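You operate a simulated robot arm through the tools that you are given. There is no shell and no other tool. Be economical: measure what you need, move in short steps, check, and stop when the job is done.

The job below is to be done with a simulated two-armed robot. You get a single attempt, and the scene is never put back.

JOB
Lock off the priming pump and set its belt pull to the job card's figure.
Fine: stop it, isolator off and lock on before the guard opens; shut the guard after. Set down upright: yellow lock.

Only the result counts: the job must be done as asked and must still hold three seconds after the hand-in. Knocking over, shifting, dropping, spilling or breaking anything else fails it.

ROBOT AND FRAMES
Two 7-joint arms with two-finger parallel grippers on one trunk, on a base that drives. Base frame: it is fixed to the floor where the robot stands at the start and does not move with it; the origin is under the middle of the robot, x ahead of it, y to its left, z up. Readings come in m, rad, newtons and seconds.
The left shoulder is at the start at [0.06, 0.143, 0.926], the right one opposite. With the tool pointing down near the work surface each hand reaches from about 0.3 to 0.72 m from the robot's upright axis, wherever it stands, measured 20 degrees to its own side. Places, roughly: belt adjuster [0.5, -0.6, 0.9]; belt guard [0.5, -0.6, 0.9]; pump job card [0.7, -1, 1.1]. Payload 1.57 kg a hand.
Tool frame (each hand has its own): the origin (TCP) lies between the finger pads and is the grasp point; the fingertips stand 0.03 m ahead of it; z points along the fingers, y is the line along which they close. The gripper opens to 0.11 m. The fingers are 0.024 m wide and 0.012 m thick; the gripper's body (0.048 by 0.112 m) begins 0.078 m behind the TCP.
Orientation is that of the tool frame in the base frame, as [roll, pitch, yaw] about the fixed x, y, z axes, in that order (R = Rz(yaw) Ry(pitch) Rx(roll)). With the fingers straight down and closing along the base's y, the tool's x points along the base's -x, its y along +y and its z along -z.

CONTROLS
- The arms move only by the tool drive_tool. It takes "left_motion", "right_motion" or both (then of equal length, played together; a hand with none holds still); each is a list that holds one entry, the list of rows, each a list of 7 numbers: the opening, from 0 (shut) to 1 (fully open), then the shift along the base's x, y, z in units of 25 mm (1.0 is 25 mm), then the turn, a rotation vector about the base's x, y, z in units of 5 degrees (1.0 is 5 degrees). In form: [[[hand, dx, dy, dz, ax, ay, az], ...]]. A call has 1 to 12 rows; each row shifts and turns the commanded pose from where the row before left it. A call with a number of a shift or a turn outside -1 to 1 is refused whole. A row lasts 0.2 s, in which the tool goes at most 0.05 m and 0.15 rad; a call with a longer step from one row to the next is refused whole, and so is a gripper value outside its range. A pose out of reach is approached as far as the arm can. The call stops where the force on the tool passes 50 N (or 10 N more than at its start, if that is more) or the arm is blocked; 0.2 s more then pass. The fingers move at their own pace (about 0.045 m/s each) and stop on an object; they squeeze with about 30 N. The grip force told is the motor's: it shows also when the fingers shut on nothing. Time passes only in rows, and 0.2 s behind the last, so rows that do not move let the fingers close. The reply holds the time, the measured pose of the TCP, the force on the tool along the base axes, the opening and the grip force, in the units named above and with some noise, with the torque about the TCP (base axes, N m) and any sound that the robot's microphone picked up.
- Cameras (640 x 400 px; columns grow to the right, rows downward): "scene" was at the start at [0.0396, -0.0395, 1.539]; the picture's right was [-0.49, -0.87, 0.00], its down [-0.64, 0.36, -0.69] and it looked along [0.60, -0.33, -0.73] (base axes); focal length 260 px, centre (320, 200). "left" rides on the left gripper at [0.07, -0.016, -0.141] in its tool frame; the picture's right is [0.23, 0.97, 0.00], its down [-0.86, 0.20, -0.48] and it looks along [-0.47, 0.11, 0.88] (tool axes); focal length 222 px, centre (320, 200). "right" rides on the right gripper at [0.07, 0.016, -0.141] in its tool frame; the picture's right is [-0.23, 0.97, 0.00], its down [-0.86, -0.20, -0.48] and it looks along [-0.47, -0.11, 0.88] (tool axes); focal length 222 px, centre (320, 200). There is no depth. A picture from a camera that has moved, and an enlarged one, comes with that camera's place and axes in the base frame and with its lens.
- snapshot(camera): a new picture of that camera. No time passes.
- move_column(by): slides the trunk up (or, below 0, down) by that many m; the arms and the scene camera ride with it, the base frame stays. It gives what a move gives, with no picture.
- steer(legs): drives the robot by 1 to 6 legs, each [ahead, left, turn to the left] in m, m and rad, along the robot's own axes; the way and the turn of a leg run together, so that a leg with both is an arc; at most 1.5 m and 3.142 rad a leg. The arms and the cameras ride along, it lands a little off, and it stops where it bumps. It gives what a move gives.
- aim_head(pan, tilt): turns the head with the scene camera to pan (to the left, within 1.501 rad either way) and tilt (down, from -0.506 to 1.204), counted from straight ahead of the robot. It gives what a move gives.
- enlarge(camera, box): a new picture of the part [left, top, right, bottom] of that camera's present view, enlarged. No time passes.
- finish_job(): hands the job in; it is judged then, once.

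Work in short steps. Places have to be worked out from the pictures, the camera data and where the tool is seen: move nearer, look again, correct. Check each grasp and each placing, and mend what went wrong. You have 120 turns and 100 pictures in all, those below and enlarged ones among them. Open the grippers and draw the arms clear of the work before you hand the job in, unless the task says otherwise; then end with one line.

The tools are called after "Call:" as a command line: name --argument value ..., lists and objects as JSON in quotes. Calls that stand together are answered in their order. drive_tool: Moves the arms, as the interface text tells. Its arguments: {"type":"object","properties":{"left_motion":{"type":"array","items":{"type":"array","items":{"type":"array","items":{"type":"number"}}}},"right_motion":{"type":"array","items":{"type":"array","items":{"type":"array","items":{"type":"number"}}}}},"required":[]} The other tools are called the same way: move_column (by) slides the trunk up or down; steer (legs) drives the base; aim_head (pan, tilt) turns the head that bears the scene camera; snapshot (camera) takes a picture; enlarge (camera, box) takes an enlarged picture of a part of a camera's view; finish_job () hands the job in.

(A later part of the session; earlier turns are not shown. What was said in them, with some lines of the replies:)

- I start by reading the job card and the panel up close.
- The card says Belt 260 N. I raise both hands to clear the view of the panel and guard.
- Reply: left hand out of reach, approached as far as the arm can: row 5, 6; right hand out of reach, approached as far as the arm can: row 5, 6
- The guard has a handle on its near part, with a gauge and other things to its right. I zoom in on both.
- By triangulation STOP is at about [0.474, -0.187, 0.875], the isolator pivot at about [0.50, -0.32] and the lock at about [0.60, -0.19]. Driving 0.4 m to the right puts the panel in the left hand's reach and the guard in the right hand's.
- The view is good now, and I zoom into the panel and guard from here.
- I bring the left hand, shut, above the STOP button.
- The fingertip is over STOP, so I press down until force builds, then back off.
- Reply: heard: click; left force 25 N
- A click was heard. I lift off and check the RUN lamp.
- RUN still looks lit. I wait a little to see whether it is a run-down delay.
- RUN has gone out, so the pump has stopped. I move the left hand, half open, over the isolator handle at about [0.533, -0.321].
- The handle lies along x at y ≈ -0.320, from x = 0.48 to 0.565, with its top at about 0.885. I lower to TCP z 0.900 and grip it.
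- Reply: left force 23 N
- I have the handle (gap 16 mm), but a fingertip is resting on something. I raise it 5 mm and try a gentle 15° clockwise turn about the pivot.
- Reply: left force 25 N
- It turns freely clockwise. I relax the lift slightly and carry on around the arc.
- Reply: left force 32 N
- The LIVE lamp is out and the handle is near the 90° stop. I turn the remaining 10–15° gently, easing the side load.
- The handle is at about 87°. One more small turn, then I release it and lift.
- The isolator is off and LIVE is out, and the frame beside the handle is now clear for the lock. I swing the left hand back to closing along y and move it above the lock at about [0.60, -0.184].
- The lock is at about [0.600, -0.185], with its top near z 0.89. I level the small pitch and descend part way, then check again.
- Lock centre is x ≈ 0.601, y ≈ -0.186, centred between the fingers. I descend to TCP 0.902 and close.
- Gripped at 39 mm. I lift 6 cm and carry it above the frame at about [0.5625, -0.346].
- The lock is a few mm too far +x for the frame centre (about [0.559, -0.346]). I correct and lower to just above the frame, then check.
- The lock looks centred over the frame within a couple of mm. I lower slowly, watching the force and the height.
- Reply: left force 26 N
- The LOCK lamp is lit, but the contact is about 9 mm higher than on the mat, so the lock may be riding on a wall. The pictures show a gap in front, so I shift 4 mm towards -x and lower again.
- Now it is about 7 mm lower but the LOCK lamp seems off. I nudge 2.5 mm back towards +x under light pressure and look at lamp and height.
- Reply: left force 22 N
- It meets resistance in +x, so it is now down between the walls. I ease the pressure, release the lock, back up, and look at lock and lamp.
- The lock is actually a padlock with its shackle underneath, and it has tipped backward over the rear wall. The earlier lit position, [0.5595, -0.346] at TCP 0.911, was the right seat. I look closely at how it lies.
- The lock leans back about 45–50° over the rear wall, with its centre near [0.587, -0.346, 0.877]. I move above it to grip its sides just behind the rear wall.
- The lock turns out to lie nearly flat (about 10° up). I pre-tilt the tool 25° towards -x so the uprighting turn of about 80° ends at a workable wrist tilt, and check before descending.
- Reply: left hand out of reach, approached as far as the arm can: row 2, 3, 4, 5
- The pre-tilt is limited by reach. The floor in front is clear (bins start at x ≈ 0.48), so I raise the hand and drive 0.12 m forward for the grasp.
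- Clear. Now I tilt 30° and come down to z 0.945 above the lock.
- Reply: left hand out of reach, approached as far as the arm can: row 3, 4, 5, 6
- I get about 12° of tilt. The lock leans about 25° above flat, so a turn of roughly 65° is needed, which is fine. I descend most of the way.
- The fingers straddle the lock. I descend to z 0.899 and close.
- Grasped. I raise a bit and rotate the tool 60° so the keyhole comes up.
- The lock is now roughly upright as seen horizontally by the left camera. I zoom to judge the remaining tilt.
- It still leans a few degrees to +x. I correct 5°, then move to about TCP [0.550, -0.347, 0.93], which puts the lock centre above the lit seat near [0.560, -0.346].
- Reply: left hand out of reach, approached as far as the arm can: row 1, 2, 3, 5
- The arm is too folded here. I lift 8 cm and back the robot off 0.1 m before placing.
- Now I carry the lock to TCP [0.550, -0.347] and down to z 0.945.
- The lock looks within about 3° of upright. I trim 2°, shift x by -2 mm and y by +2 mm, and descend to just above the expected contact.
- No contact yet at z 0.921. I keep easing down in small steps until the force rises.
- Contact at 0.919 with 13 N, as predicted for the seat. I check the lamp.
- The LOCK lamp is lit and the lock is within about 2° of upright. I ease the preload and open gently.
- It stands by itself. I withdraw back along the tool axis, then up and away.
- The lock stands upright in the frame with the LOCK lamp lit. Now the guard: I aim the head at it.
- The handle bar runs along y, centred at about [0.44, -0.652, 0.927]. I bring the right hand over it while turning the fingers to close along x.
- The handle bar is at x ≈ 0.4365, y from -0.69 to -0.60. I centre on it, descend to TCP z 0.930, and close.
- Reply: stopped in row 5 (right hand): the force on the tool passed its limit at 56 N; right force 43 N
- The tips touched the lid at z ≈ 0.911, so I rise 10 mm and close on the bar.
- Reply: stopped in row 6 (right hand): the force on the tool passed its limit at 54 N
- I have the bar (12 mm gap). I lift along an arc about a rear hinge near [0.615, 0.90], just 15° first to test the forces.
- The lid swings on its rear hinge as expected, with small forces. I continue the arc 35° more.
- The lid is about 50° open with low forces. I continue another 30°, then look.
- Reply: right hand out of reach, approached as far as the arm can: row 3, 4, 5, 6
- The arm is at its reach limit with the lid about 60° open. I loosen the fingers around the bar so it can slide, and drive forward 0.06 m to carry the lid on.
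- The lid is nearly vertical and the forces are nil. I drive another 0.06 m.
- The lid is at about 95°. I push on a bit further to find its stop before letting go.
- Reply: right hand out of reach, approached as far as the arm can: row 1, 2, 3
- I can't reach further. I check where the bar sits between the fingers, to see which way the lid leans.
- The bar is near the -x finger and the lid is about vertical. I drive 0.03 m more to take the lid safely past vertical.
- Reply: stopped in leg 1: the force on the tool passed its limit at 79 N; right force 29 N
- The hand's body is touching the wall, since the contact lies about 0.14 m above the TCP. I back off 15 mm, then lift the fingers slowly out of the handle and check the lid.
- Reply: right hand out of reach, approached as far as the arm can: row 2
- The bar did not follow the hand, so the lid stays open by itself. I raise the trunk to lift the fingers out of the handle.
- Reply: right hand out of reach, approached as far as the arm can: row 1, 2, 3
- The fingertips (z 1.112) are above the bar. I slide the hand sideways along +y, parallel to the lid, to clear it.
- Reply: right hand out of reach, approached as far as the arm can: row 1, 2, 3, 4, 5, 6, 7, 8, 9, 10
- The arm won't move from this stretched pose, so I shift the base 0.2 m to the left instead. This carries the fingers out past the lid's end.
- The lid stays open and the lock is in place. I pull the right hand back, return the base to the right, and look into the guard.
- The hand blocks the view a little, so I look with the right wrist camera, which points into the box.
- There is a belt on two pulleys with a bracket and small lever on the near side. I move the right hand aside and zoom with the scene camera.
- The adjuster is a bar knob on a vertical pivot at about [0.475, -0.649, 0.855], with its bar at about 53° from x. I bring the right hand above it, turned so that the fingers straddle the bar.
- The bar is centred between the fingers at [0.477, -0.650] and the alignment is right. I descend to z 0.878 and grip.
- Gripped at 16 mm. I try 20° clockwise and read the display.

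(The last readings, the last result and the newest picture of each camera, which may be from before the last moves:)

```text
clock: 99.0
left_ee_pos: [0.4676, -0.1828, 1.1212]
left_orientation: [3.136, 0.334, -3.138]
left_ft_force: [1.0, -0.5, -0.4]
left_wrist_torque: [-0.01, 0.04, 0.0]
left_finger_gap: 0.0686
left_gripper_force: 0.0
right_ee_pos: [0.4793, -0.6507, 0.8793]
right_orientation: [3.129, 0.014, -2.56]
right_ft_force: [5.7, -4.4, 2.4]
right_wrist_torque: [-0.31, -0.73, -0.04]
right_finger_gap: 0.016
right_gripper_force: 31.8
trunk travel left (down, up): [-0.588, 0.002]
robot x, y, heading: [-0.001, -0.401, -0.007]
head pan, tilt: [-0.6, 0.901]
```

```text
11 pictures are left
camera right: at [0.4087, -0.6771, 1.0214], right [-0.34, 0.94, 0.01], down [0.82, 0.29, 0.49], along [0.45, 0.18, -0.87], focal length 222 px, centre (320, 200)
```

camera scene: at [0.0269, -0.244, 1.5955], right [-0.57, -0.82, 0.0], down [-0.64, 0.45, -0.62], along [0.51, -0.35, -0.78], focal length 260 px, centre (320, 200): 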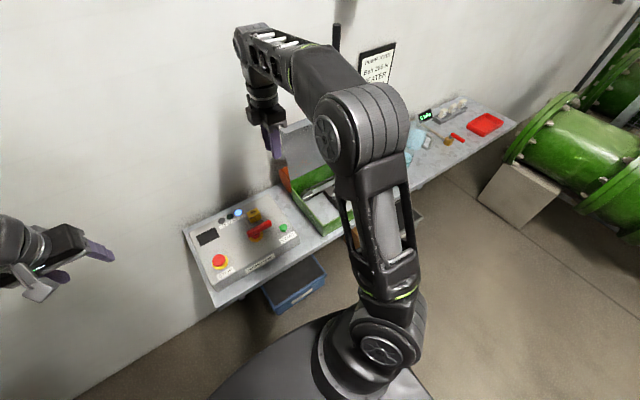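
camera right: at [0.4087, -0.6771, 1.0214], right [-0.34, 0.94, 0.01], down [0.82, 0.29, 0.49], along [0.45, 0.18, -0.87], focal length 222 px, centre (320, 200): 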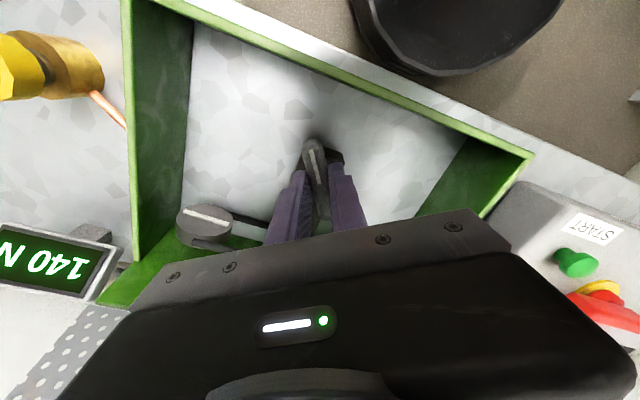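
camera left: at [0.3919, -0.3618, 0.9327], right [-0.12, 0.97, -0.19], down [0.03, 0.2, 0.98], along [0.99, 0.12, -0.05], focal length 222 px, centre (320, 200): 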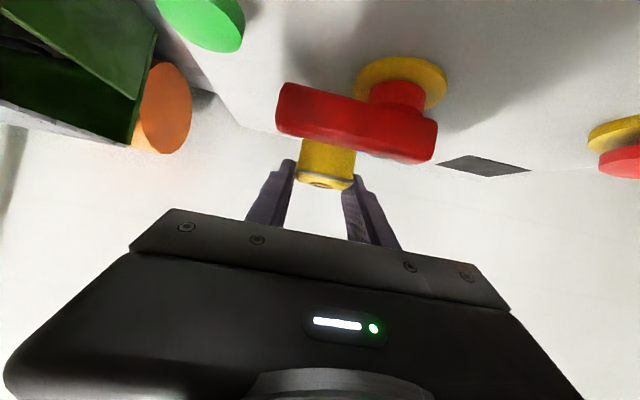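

The display went 120 to 140 N for 20°, about 1 N per degree clockwise. I turn 60° more.

Call:
drive_tool --right_motion '[[[0, 0, 0, 0, 0, 0, -1], [0, 0, 0, 0, 0, 0, -1], [0, 0, 0, 0, 0, 0, -1], [0, 0, 0, 0, 0, 0, -1], [0, 0, 0, 0, 0, 0, -1], [0, 0, 0, 0, 0, 0, -1], [0, 0, 0, 0, 0, 0, -1], [0, 0, 0, 0, 0, 0, -1], [0, 0, 0, 0, 0, 0, -1], [0, 0, 0, 0, 0, 0, -1], [0, 0, 0, 0, 0, 0, -1], [0, 0, 0, 0, 0, 0, -1]]]'

Call:
enlarge --camera "scene" --box '[250, 130, 370, 230]'

```text
clock: 101.6
left_ee_pos: [0.4671, -0.1822, 1.1213]
left_orientation: [3.137, 0.333, -3.14]
left_ft_force: [0.0, -0.2, -0.1]
left_wrist_torque: [0.0, 0.0, -0.01]
left_finger_gap: 0.0683
left_gripper_force: 0.0
right_ee_pos: [0.4785, -0.6478, 0.8783]
right_orientation: [3.131, 0.011, 2.675]
right_ft_force: [4.4, 8.4, -1.8]
right_wrist_torque: [-0.12, 0.5, 0.04]
right_finger_gap: 0.0161
right_gripper_force: 31.3
trunk travel left (down, up): [-0.588, 0.002]
robot x, y, heading: [-0.0023, -0.4001, -0.001]
head pan, tilt: [-0.6, 0.901]
```

```text
4.00 times, centred on (310, 180) of scene
camera zoom: at [0.0289, -0.4425, 1.5954], right [-0.57, -0.82, 0.0], down [-0.65, 0.44, -0.62], along [0.51, -0.35, -0.78], focal length 1041 px, centre (360, 280)
```

zoom: 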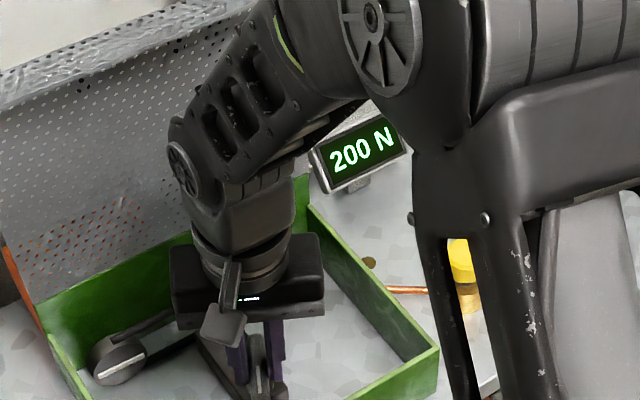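

200 N, tracking exactly. I turn 60° more to reach 260 N.

Call:
drive_tool --right_motion '[[[0, 0, 0, 0, 0, 0, -1], [0, 0, 0, 0, 0, 0, -1], [0, 0, 0, 0, 0, 0, -1], [0, 0, 0, 0, 0, 0, -1], [0, 0, 0, 0, 0, 0, -1], [0, 0, 0, 0, 0, 0, -1], [0, 0, 0, 0, 0, 0, -1], [0, 0, 0, 0, 0, 0, -1], [0, 0, 0, 0, 0, 0, -1], [0, 0, 0, 0, 0, 0, -1], [0, 0, 0, 0, 0, 0, -1], [0, 0, 0, 0, 0, 0, -1]]]'

Call:
enlarge --camera "scene" --box '[250, 130, 370, 230]'

```text
clock: 104.2
left_ee_pos: [0.4697, -0.1815, 1.1219]
left_orientation: [3.136, 0.332, -3.14]
left_ft_force: [-0.2, 0.2, 0.4]
left_wrist_torque: [-0.01, 0.04, 0.0]
left_finger_gap: 0.0681
left_gripper_force: 0.1
right_ee_pos: [0.4789, -0.6464, 0.8791]
right_orientation: [3.131, 0.012, 1.629]
right_ft_force: [11.6, 21.9, -8.9]
right_wrist_torque: [0.31, 0.31, 0.05]
right_finger_gap: 0.016
right_gripper_force: 31.4
trunk travel left (down, up): [-0.588, 0.002]
robot x, y, heading: [-0.0051, -0.4042, -0.003]
head pan, tilt: [-0.6, 0.901]
```

```text
4.00 times, centred on (310, 180) of scene
camera zoom: at [0.0304, -0.4413, 1.5954], right [-0.57, -0.82, 0.0], down [-0.65, 0.44, -0.62], along [0.51, -0.35, -0.78], focal length 1041 px, centre (360, 280)
```

zoom: 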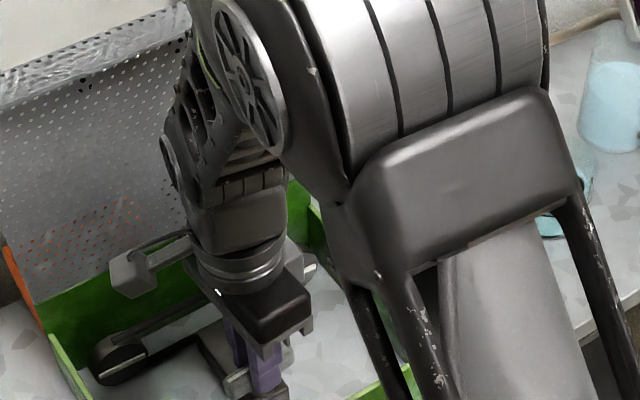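

The yaw matches 140° of total turn, though the display is hidden. I ease the side load, open, rise straight up, turn back and pull clear to read it.

Call:
drive_tool --right_motion '[[[0, 0.05, 0.1, 0, 0, 0, 0], [0.3, 0, 0, 0, 0, 0, 0], [0.5, 0, 0, 0, 0, 0, 0], [0.5, 0, 0, 0.5, 0, 0, 0], [0.5, 0, 0, 1, 0, 0, 0], [0.5, 0, 0, 1, 0, 0, 0], [0.5, 0, 0, 1, 0, 0, 0], [0.5, 0, 0, 1, 0, 0, 1], [0.5, 0, 0, 1, 0, 0, 1], [0.5, 0, 0, 1, 0, 0, 1], [0.5, -0.3, -0.5, 0.5, 0, 0, 1], [0.5, -0.3, -0.5, 0, 0, 0, 1]]]'

Call:
drive_tool --right_motion '[[[0.5, -0.5, -0.7, 0, 0, 0, 1], [0.5, -0.5, -0.7, 0, 0, 0, 1], [0.5, -0.5, -0.7, 0, 0, 0, 1], [0.5, -0.5, -0.7, 0, 0, 0, 1], [0.5, -0.5, -0.7, 0, 0, 0, 1], [0.5, -0.5, -0.7, 0, 0, 0, 1], [0.5, -0.5, -0.7, 0, 0, 0, 1], [0.5, -0.5, -0.7, 0, 0, 0, 1], [0.5, -0.5, -0.7, 0, 0, 0, 1], [0.5, -0.5, -0.7, 0, 0, 0, 1], [0.5, -0.5, -0.7, 0, 0, 0, 1], [0.5, -0.5, -0.7, 0, 0, 0, 1]]]'

Call:
enlarge --camera "scene" --box '[200, 110, 380, 250]'

```text
clock: 106.8
left_ee_pos: [0.4666, -0.1837, 1.1228]
left_orientation: [3.136, 0.333, -3.141]
left_ft_force: [0.4, -0.4, 0.9]
left_wrist_torque: [0.02, 0.03, -0.02]
left_finger_gap: 0.0686
left_gripper_force: 0.0
right_ee_pos: [0.4626, -0.6725, 1.0544]
right_orientation: [3.13, 0.012, 2.069]
right_ft_force: [0.1, 0.4, -0.1]
right_wrist_torque: [0.04, 0.0, 0.01]
right_finger_gap: 0.0551
right_gripper_force: 0.2
trunk travel left (down, up): [-0.588, 0.002]
robot x, y, heading: [-0.0047, -0.4001, -0.003]
head pan, tilt: [-0.6, 0.901]
```

```text
clock: 109.4
left_ee_pos: [0.4674, -0.1837, 1.1227]
left_orientation: [3.137, 0.333, -3.14]
left_ft_force: [-0.2, 0.0, 0.3]
left_wrist_torque: [0.0, -0.04, -0.03]
left_finger_gap: 0.0683
left_gripper_force: 0.0
right_ee_pos: [0.3136, -0.8837, 1.0558]
right_orientation: [3.13, 0.01, 3.117]
right_ft_force: [-0.4, -0.1, 0.3]
right_wrist_torque: [0.03, -0.03, -0.02]
right_finger_gap: 0.0552
right_gripper_force: 0.0
trunk travel left (down, up): [-0.588, 0.002]
robot x, y, heading: [-0.0015, -0.3997, -0.005]
head pan, tilt: [-0.6, 0.901]
```

```text
2.86 times, centred on (290, 180) of scene
camera zoom: at [0.0278, -0.444, 1.5954], right [-0.57, -0.82, 0.0], down [-0.65, 0.45, -0.62], along [0.51, -0.35, -0.78], focal length 744 px, centre (406, 257)
```

zoom: 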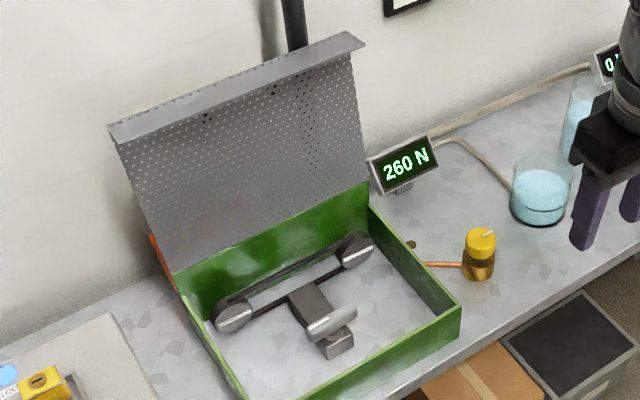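

260 N, as the card asks, and the LOCK lamp is still lit. To shut the guard I'll push the lid from behind: base left 0.2 m, then the closed right fingers to where they were when they left the handle.

Call:
steer --legs '[[0, 0.2, 0]]'

Call:
drive_tool --right_motion '[[[0, 0.52, 0.52, 0.15, 0, 0, 1], [0, 0.52, 0.52, 0.15, 0, 0, 1], [0, 0.52, 0.52, 0.15, 0, 0, 1], [0, 0.52, 0.52, 0.15, 0, 0, 1], [0, 0.52, 0.52, 0.15, 0, 0, 1], [0, 0.52, 0.52, 0.15, 0, 0, 1], [0, 0.52, 0.52, 0.15, 0, 0, 1], [0, 0.52, 0.52, 0.15, 0, 0, 1], [0, 0.52, 0.52, 0.15, 0, 0, 1], [0, 0.52, 0.52, 0, 0, 0, 1], [0, 0.52, 0.52, 0, 0, 0, 1], [0, 0.52, 0.52, 0, 0, 0, 1]]]'

Call:
drive_tool --right_motion '[[[0, 0.52, 0.52, 0, 0, 0, 1], [0, 0.52, 0.52, 0, 0, 0, 1], [0, 0.52, 0.52, 0, 0, 0, 1], [0, 0.52, 0.52, 0, 0, 0, 1], [0, 0.52, 0.52, 0, 0, 0, 1], [0, 0.52, 0.52, 0, 0, 0, 1]]]'

```text
clock: 111.0
left_ee_pos: [0.4687, 0.0177, 1.1227]
left_orientation: [3.138, 0.333, -3.141]
left_ft_force: [0.9, 0.9, 0.0]
left_wrist_torque: [-0.07, 0.04, 0.0]
left_finger_gap: 0.0684
left_gripper_force: 0.0
right_ee_pos: [0.3145, -0.6808, 1.057]
right_orientation: [3.131, 0.013, 3.111]
right_ft_force: [0.5, -1.0, 0.0]
right_wrist_torque: [-0.01, -0.01, -0.03]
right_finger_gap: 0.0551
right_gripper_force: 0.0
trunk travel left (down, up): [-0.588, 0.002]
robot x, y, heading: [-0.0032, -0.1972, -0.003]
head pan, tilt: [-0.6, 0.901]
```

```text
clock: 113.6
left_ee_pos: [0.4697, 0.0177, 1.1217]
left_orientation: [3.137, 0.335, -3.141]
left_ft_force: [-0.4, 0.5, 0.2]
left_wrist_torque: [0.02, 0.03, -0.01]
left_finger_gap: 0.0682
left_gripper_force: 0.0
right_ee_pos: [0.4696, -0.5248, 1.0887]
right_orientation: [3.13, 0.012, -2.123]
right_ft_force: [0.8, -0.8, 0.4]
right_wrist_torque: [0.02, 0.02, 0.02]
right_finger_gap: 0.0
right_gripper_force: 21.3
trunk travel left (down, up): [-0.588, 0.002]
robot x, y, heading: [-0.0013, -0.2004, -0.006]
head pan, tilt: [-0.6, 0.901]
```

```text
clock: 115.0
left_ee_pos: [0.4695, 0.0182, 1.1213]
left_orientation: [3.136, 0.332, -3.14]
left_ft_force: [0.5, -0.6, -0.7]
left_wrist_torque: [0.0, 0.0, -0.01]
left_finger_gap: 0.0682
left_gripper_force: 0.1
right_ee_pos: [0.5496, -0.4483, 1.0899]
right_orientation: [3.129, 0.013, -1.601]
right_ft_force: [-0.5, 0.0, -0.5]
right_wrist_torque: [0.0, -0.01, -0.02]
right_finger_gap: 0.0
right_gripper_force: 20.9
trunk travel left (down, up): [-0.588, 0.002]
robot x, y, heading: [-0.0009, -0.2009, -0.003]
head pan, tilt: [-0.6, 0.901]
```

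Now I go forward 0.125 m, then check the clearance behind the lid before sliding in.

Call:
steer --legs '[[0.125, 0, 0]]'

Call:
snapshot --camera "right"

```text
clock: 116.3
left_ee_pos: [0.5967, 0.0158, 1.1212]
left_orientation: [3.135, 0.333, 3.141]
left_ft_force: [-0.2, -0.3, -0.4]
left_wrist_torque: [0.0, 0.03, -0.03]
left_finger_gap: 0.0684
left_gripper_force: 0.2
right_ee_pos: [0.6757, -0.4478, 1.0904]
right_orientation: [3.127, 0.012, -1.601]
right_ft_force: [0.8, -0.3, 0.0]
right_wrist_torque: [0.01, 0.0, -0.02]
right_finger_gap: 0.0001
right_gripper_force: 21.3
trunk travel left (down, up): [-0.588, 0.002]
robot x, y, heading: [0.1245, -0.203, -0.004]
head pan, tilt: [-0.6, 0.901]
```

```text
7 pictures are left
camera right: at [0.6569, -0.5193, 1.232], right [-0.97, 0.26, 0.01], down [0.23, 0.84, 0.49], along [0.11, 0.47, -0.87], focal length 222 px, centre (320, 200)
```

right: 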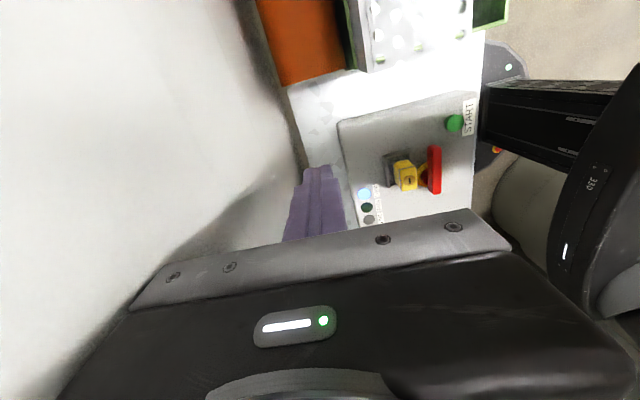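

The lid's rear face lies clear on the -x side of the fingers. I slide 0.1 m to the right so they sit behind the lid.

Call:
steer --legs '[[0, -0.1, 0]]'

Call:
steer --legs '[[-0.06, 0, 0]]'

Call:
snapshot --camera "scene"

```text
clock: 117.4
left_ee_pos: [0.5948, -0.0844, 1.1233]
left_orientation: [3.135, 0.332, 3.141]
left_ft_force: [0.0, 0.1, 0.4]
left_wrist_torque: [0.03, 0.01, 0.03]
left_finger_gap: 0.0682
left_gripper_force: 0.0
right_ee_pos: [0.6742, -0.5504, 1.0894]
right_orientation: [3.132, 0.014, -1.6]
right_ft_force: [-0.7, 0.4, 1.0]
right_wrist_torque: [0.07, -0.03, -0.01]
right_finger_gap: 0.0002
right_gripper_force: 21.3
trunk travel left (down, up): [-0.588, 0.002]
robot x, y, heading: [0.1219, -0.3032, -0.004]
head pan, tilt: [-0.6, 0.901]
```

```text
clock: 118.4
left_ee_pos: [0.533, -0.0835, 1.1237]
left_orientation: [3.136, 0.335, -3.141]
left_ft_force: [-0.2, 0.1, 0.0]
left_wrist_torque: [-0.03, -0.02, 0.0]
left_finger_gap: 0.0683
left_gripper_force: 0.2
right_ee_pos: [0.6137, -0.5481, 1.0917]
right_orientation: [3.134, 0.012, -1.601]
right_ft_force: [0.1, 0.2, -0.4]
right_wrist_torque: [-0.02, -0.06, -0.01]
right_finger_gap: 0.0
right_gripper_force: 21.2
trunk travel left (down, up): [-0.588, 0.002]
robot x, y, heading: [0.0624, -0.3, 0.001]
head pan, tilt: [-0.6, 0.901]
```

```text
6 pictures are left
camera scene: at [0.0923, -0.3433, 1.5955], right [-0.57, -0.82, 0.0], down [-0.64, 0.45, -0.62], along [0.51, -0.35, -0.78], focal length 260 px, centre (320, 200)
```

scene: 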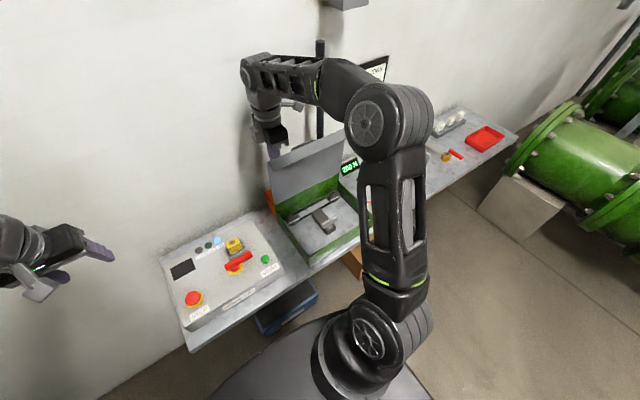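

The finger is behind the lid and it is moving with it. I go back another 0.07 m.

Call:
steer --legs '[[-0.07, 0, 0]]'

Call:
snapshot --camera "scene"

```text
clock: 119.4
left_ee_pos: [0.4622, -0.0828, 1.1229]
left_orientation: [3.138, 0.336, 3.141]
left_ft_force: [-0.2, -0.2, 0.6]
left_wrist_torque: [0.01, 0.0, -0.05]
left_finger_gap: 0.0682
left_gripper_force: 0.1
right_ee_pos: [0.5443, -0.5475, 1.0911]
right_orientation: [3.133, 0.012, -1.6]
right_ft_force: [-0.5, 0.2, -0.2]
right_wrist_torque: [-0.02, -0.05, -0.03]
right_finger_gap: 0.0
right_gripper_force: 21.4
trunk travel left (down, up): [-0.588, 0.002]
robot x, y, heading: [-0.0064, -0.3001, -0.001]
head pan, tilt: [-0.6, 0.901]
```

```text
5 pictures are left
camera scene: at [0.023, -0.3428, 1.5955], right [-0.57, -0.82, 0.0], down [-0.64, 0.45, -0.62], along [0.51, -0.35, -0.78], focal length 260 px, centre (320, 200)
```

scene: 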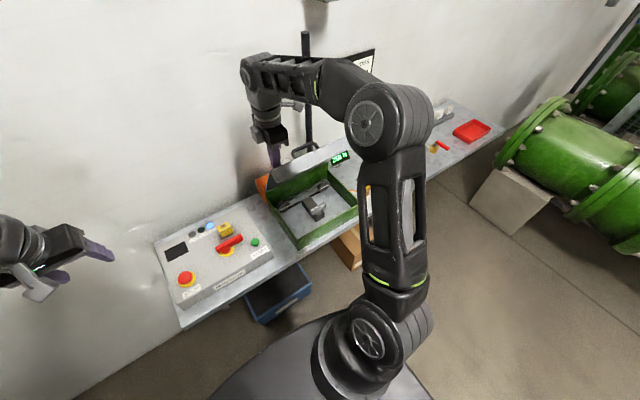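

The lid is at about 60° and holds its place. I now push it down along the arc with the arm.

Call:
drive_tool --right_motion '[[[0, -0.544, 0, -0.314, 0, 0, 0], [0, -0.515, 0, -0.36, 0, 0, 0], [0, -0.482, 0, -0.404, 0, 0, 0], [0, -0.445, 0, -0.445, 0, 0, 0], [0, -0.404, 0, -0.482, 0, 0, 0], [0, -0.36, 0, -0.515, 0, 0, 0], [0, -0.314, 0, -0.545, 0, 0, 0], [0, -0.266, 0, -0.57, 0, 0, 0]]]'

Call:
drive_tool --right_motion '[[[0, -0.215, 0, -0.592, 0, 0, 0], [0, -0.163, 0, -0.608, 0, 0, 0], [0, -0.109, 0, -0.5, 0, 0, 0], [0, 0, 0, -0.2, 0, 0, 0]]]'

Call:
enlarge --camera "scene" --box '[180, 100, 400, 270]'

```text
clock: 121.2
left_ee_pos: [0.4656, -0.0828, 1.1225]
left_orientation: [3.135, 0.333, -3.14]
left_ft_force: [1.4, 0.5, 0.1]
left_wrist_torque: [0.01, -0.01, 0.01]
left_finger_gap: 0.068
left_gripper_force: 0.2
right_ee_pos: [0.4624, -0.5487, 0.9992]
right_orientation: [3.132, 0.012, -1.599]
right_ft_force: [-0.4, -1.4, 0.1]
right_wrist_torque: [0.0, -0.01, 0.02]
right_finger_gap: 0.0
right_gripper_force: 21.3
trunk travel left (down, up): [-0.588, 0.002]
robot x, y, heading: [-0.0057, -0.3, -0.004]
head pan, tilt: [-0.6, 0.901]
```

```text
clock: 122.2
left_ee_pos: [0.4649, -0.0826, 1.1223]
left_orientation: [3.135, 0.334, -3.14]
left_ft_force: [0.9, 0.2, -0.4]
left_wrist_torque: [0.01, -0.03, 0.03]
left_finger_gap: 0.0683
left_gripper_force: 0.1
right_ee_pos: [0.4502, -0.5482, 0.9507]
right_orientation: [3.132, 0.011, -1.6]
right_ft_force: [0.6, -0.3, 0.3]
right_wrist_torque: [0.0, -0.01, -0.01]
right_finger_gap: 0.0
right_gripper_force: 21.4
trunk travel left (down, up): [-0.588, 0.002]
robot x, y, heading: [-0.0076, -0.3005, 0.002]
head pan, tilt: [-0.6, 0.901]
```

```text
2.35 times, centred on (290, 185) of scene
camera zoom: at [0.0252, -0.3429, 1.5954], right [-0.57, -0.82, 0.0], down [-0.64, 0.45, -0.62], along [0.51, -0.35, -0.78], focal length 612 px, centre (391, 235)
```

zoom: 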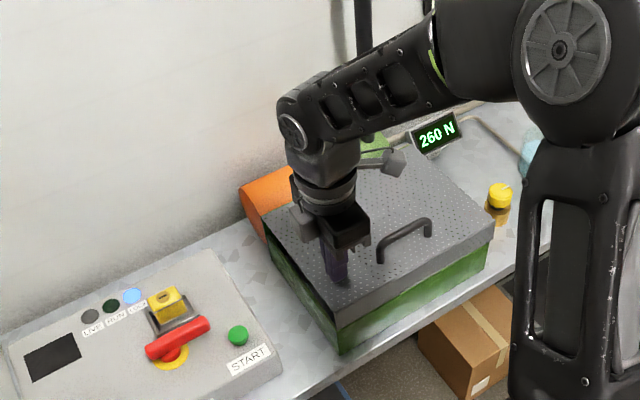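

The guard looks shut or almost shut. I press down gently to confirm it is on its seat.

Call:
drive_tool --right_motion '[[[0, 0, 0, -0.2, 0, 0, 0], [0, 0, 0, -0.15, 0, 0, 0], [0, 0, 0, -0.1, 0, 0, 0], [0, 0, 0, -0.08, 0, 0, 0], [0, 0, 0, 0, 0, 0, 0]]]'

```text
clock: 123.4
left_ee_pos: [0.4622, -0.0833, 1.125]
left_orientation: [3.135, 0.338, -3.141]
left_ft_force: [0.2, -0.1, -0.2]
left_wrist_torque: [-0.01, -0.01, -0.05]
left_finger_gap: 0.0682
left_gripper_force: 0.1
right_ee_pos: [0.449, -0.5483, 0.9431]
right_orientation: [3.138, 0.011, -1.6]
right_ft_force: [-2.4, -6.3, 41.6]
right_wrist_torque: [-0.71, 0.0, -0.04]
right_finger_gap: 0.0
right_gripper_force: 21.2
trunk travel left (down, up): [-0.588, 0.002]
robot x, y, heading: [-0.0058, -0.2994, -0.002]
head pan, tilt: [-0.6, 0.901]
```

Firm stop at the shut height. I lift away, open both grippers and draw both arms back.

Call:
drive_tool --right_motion '[[[0, 0, 0, 0.5, 0, 0, 0], [0.3, 0, 0, 1, 0, 0, 0], [0.6, 0, 0, 1, 0, 0, 0], [1, -0.5, 0, 1, 0, 0, 0], [1, -1, 0, 1, 0, 0, 0], [1, -1, -0.3, 0.5, 0, 0, 0], [1, -1, -0.3, 0, 0, 0, 0], [1, -1, -0.3, 0, 0, 0, 0]]]' --left_motion '[[[0.7, -0.5, 0, 0, 0, 0, 0], [0.8, -0.5, 0, 0, 0, 0, 0], [0.9, -0.5, 0, 0, 0, 0, 0], [1, -0.5, 0, 0, 0, 0, 0], [1, 0, 0, 0, 0, 0, 0], [1, 0, 0, 0, 0, 0, 0], [1, 0, 0, 0, 0, 0, 0], [1, 0, 0, 0, 0, 0, 0]]]'

Call:
steer --legs '[[-0.15, 0, 0]]'

Call:
snapshot --camera "scene"

```text
clock: 125.2
left_ee_pos: [0.4139, -0.0835, 1.1241]
left_orientation: [3.135, 0.336, -3.141]
left_ft_force: [-0.7, 0.0, 0.1]
left_wrist_torque: [-0.03, -0.01, -0.01]
left_finger_gap: 0.1098
left_gripper_force: 0.0
right_ee_pos: [0.3365, -0.5692, 1.063]
right_orientation: [3.132, 0.013, -1.6]
right_ft_force: [0.1, 0.4, -0.1]
right_wrist_torque: [-0.01, -0.02, -0.03]
right_finger_gap: 0.1099
right_gripper_force: 0.1
trunk travel left (down, up): [-0.588, 0.002]
robot x, y, heading: [-0.0101, -0.2979, -0.001]
head pan, tilt: [-0.6, 0.901]
```

```text
clock: 126.6
left_ee_pos: [0.2653, -0.0815, 1.1234]
left_orientation: [3.136, 0.336, 3.141]
left_ft_force: [0.2, -0.4, 0.5]
left_wrist_torque: [0.01, -0.01, 0.0]
left_finger_gap: 0.1098
left_gripper_force: 0.1
right_ee_pos: [0.1877, -0.5695, 1.0645]
right_orientation: [3.132, 0.011, -1.602]
right_ft_force: [-0.1, -0.5, 0.1]
right_wrist_torque: [-0.04, -0.03, 0.0]
right_finger_gap: 0.1098
right_gripper_force: 0.0
trunk travel left (down, up): [-0.588, 0.002]
robot x, y, heading: [-0.1562, -0.3029, -0.005]
head pan, tilt: [-0.6, 0.901]
```

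```text
3 pictures are left
camera scene: at [-0.1258, -0.3422, 1.5955], right [-0.57, -0.82, 0.0], down [-0.64, 0.45, -0.62], along [0.51, -0.35, -0.78], focal length 260 px, centre (320, 200)
```

scene: 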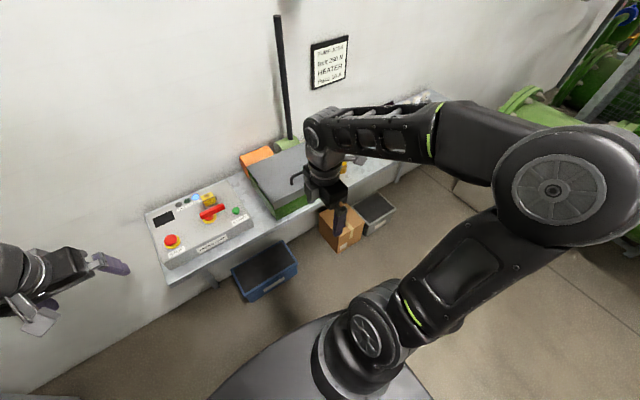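

The guard is shut and both arms are clear. One last zoom confirms the lock and lamps.

Call:
enlarge --camera "scene" --box '[140, 130, 320, 260]'

```text
3.08 times, centred on (230, 195) of scene
camera zoom: at [-0.1258, -0.3422, 1.5955], right [-0.57, -0.82, 0.0], down [-0.64, 0.45, -0.62], along [0.51, -0.35, -0.78], focal length 801 px, centre (597, 215)
```

zoom: 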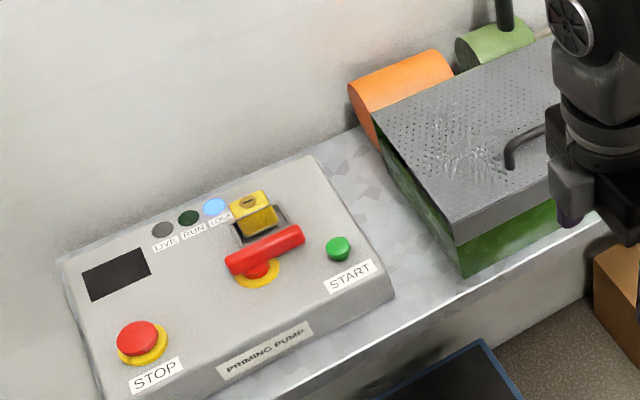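

The lock is upright with its lamp lit, the isolator is off, the guard is shut and the pull reads 260 N, so I hand in.

Call:
finish_job

```text
The job is handed in.
```

The priming pump is stopped, isolated and locked off with the yellow lock upright. The belt pull is set to the card's 260 N, the guard is shut, and the job is handed in. On the first try the lock tipped over in its frame, so I picked it up and seated it again before opening the guard.
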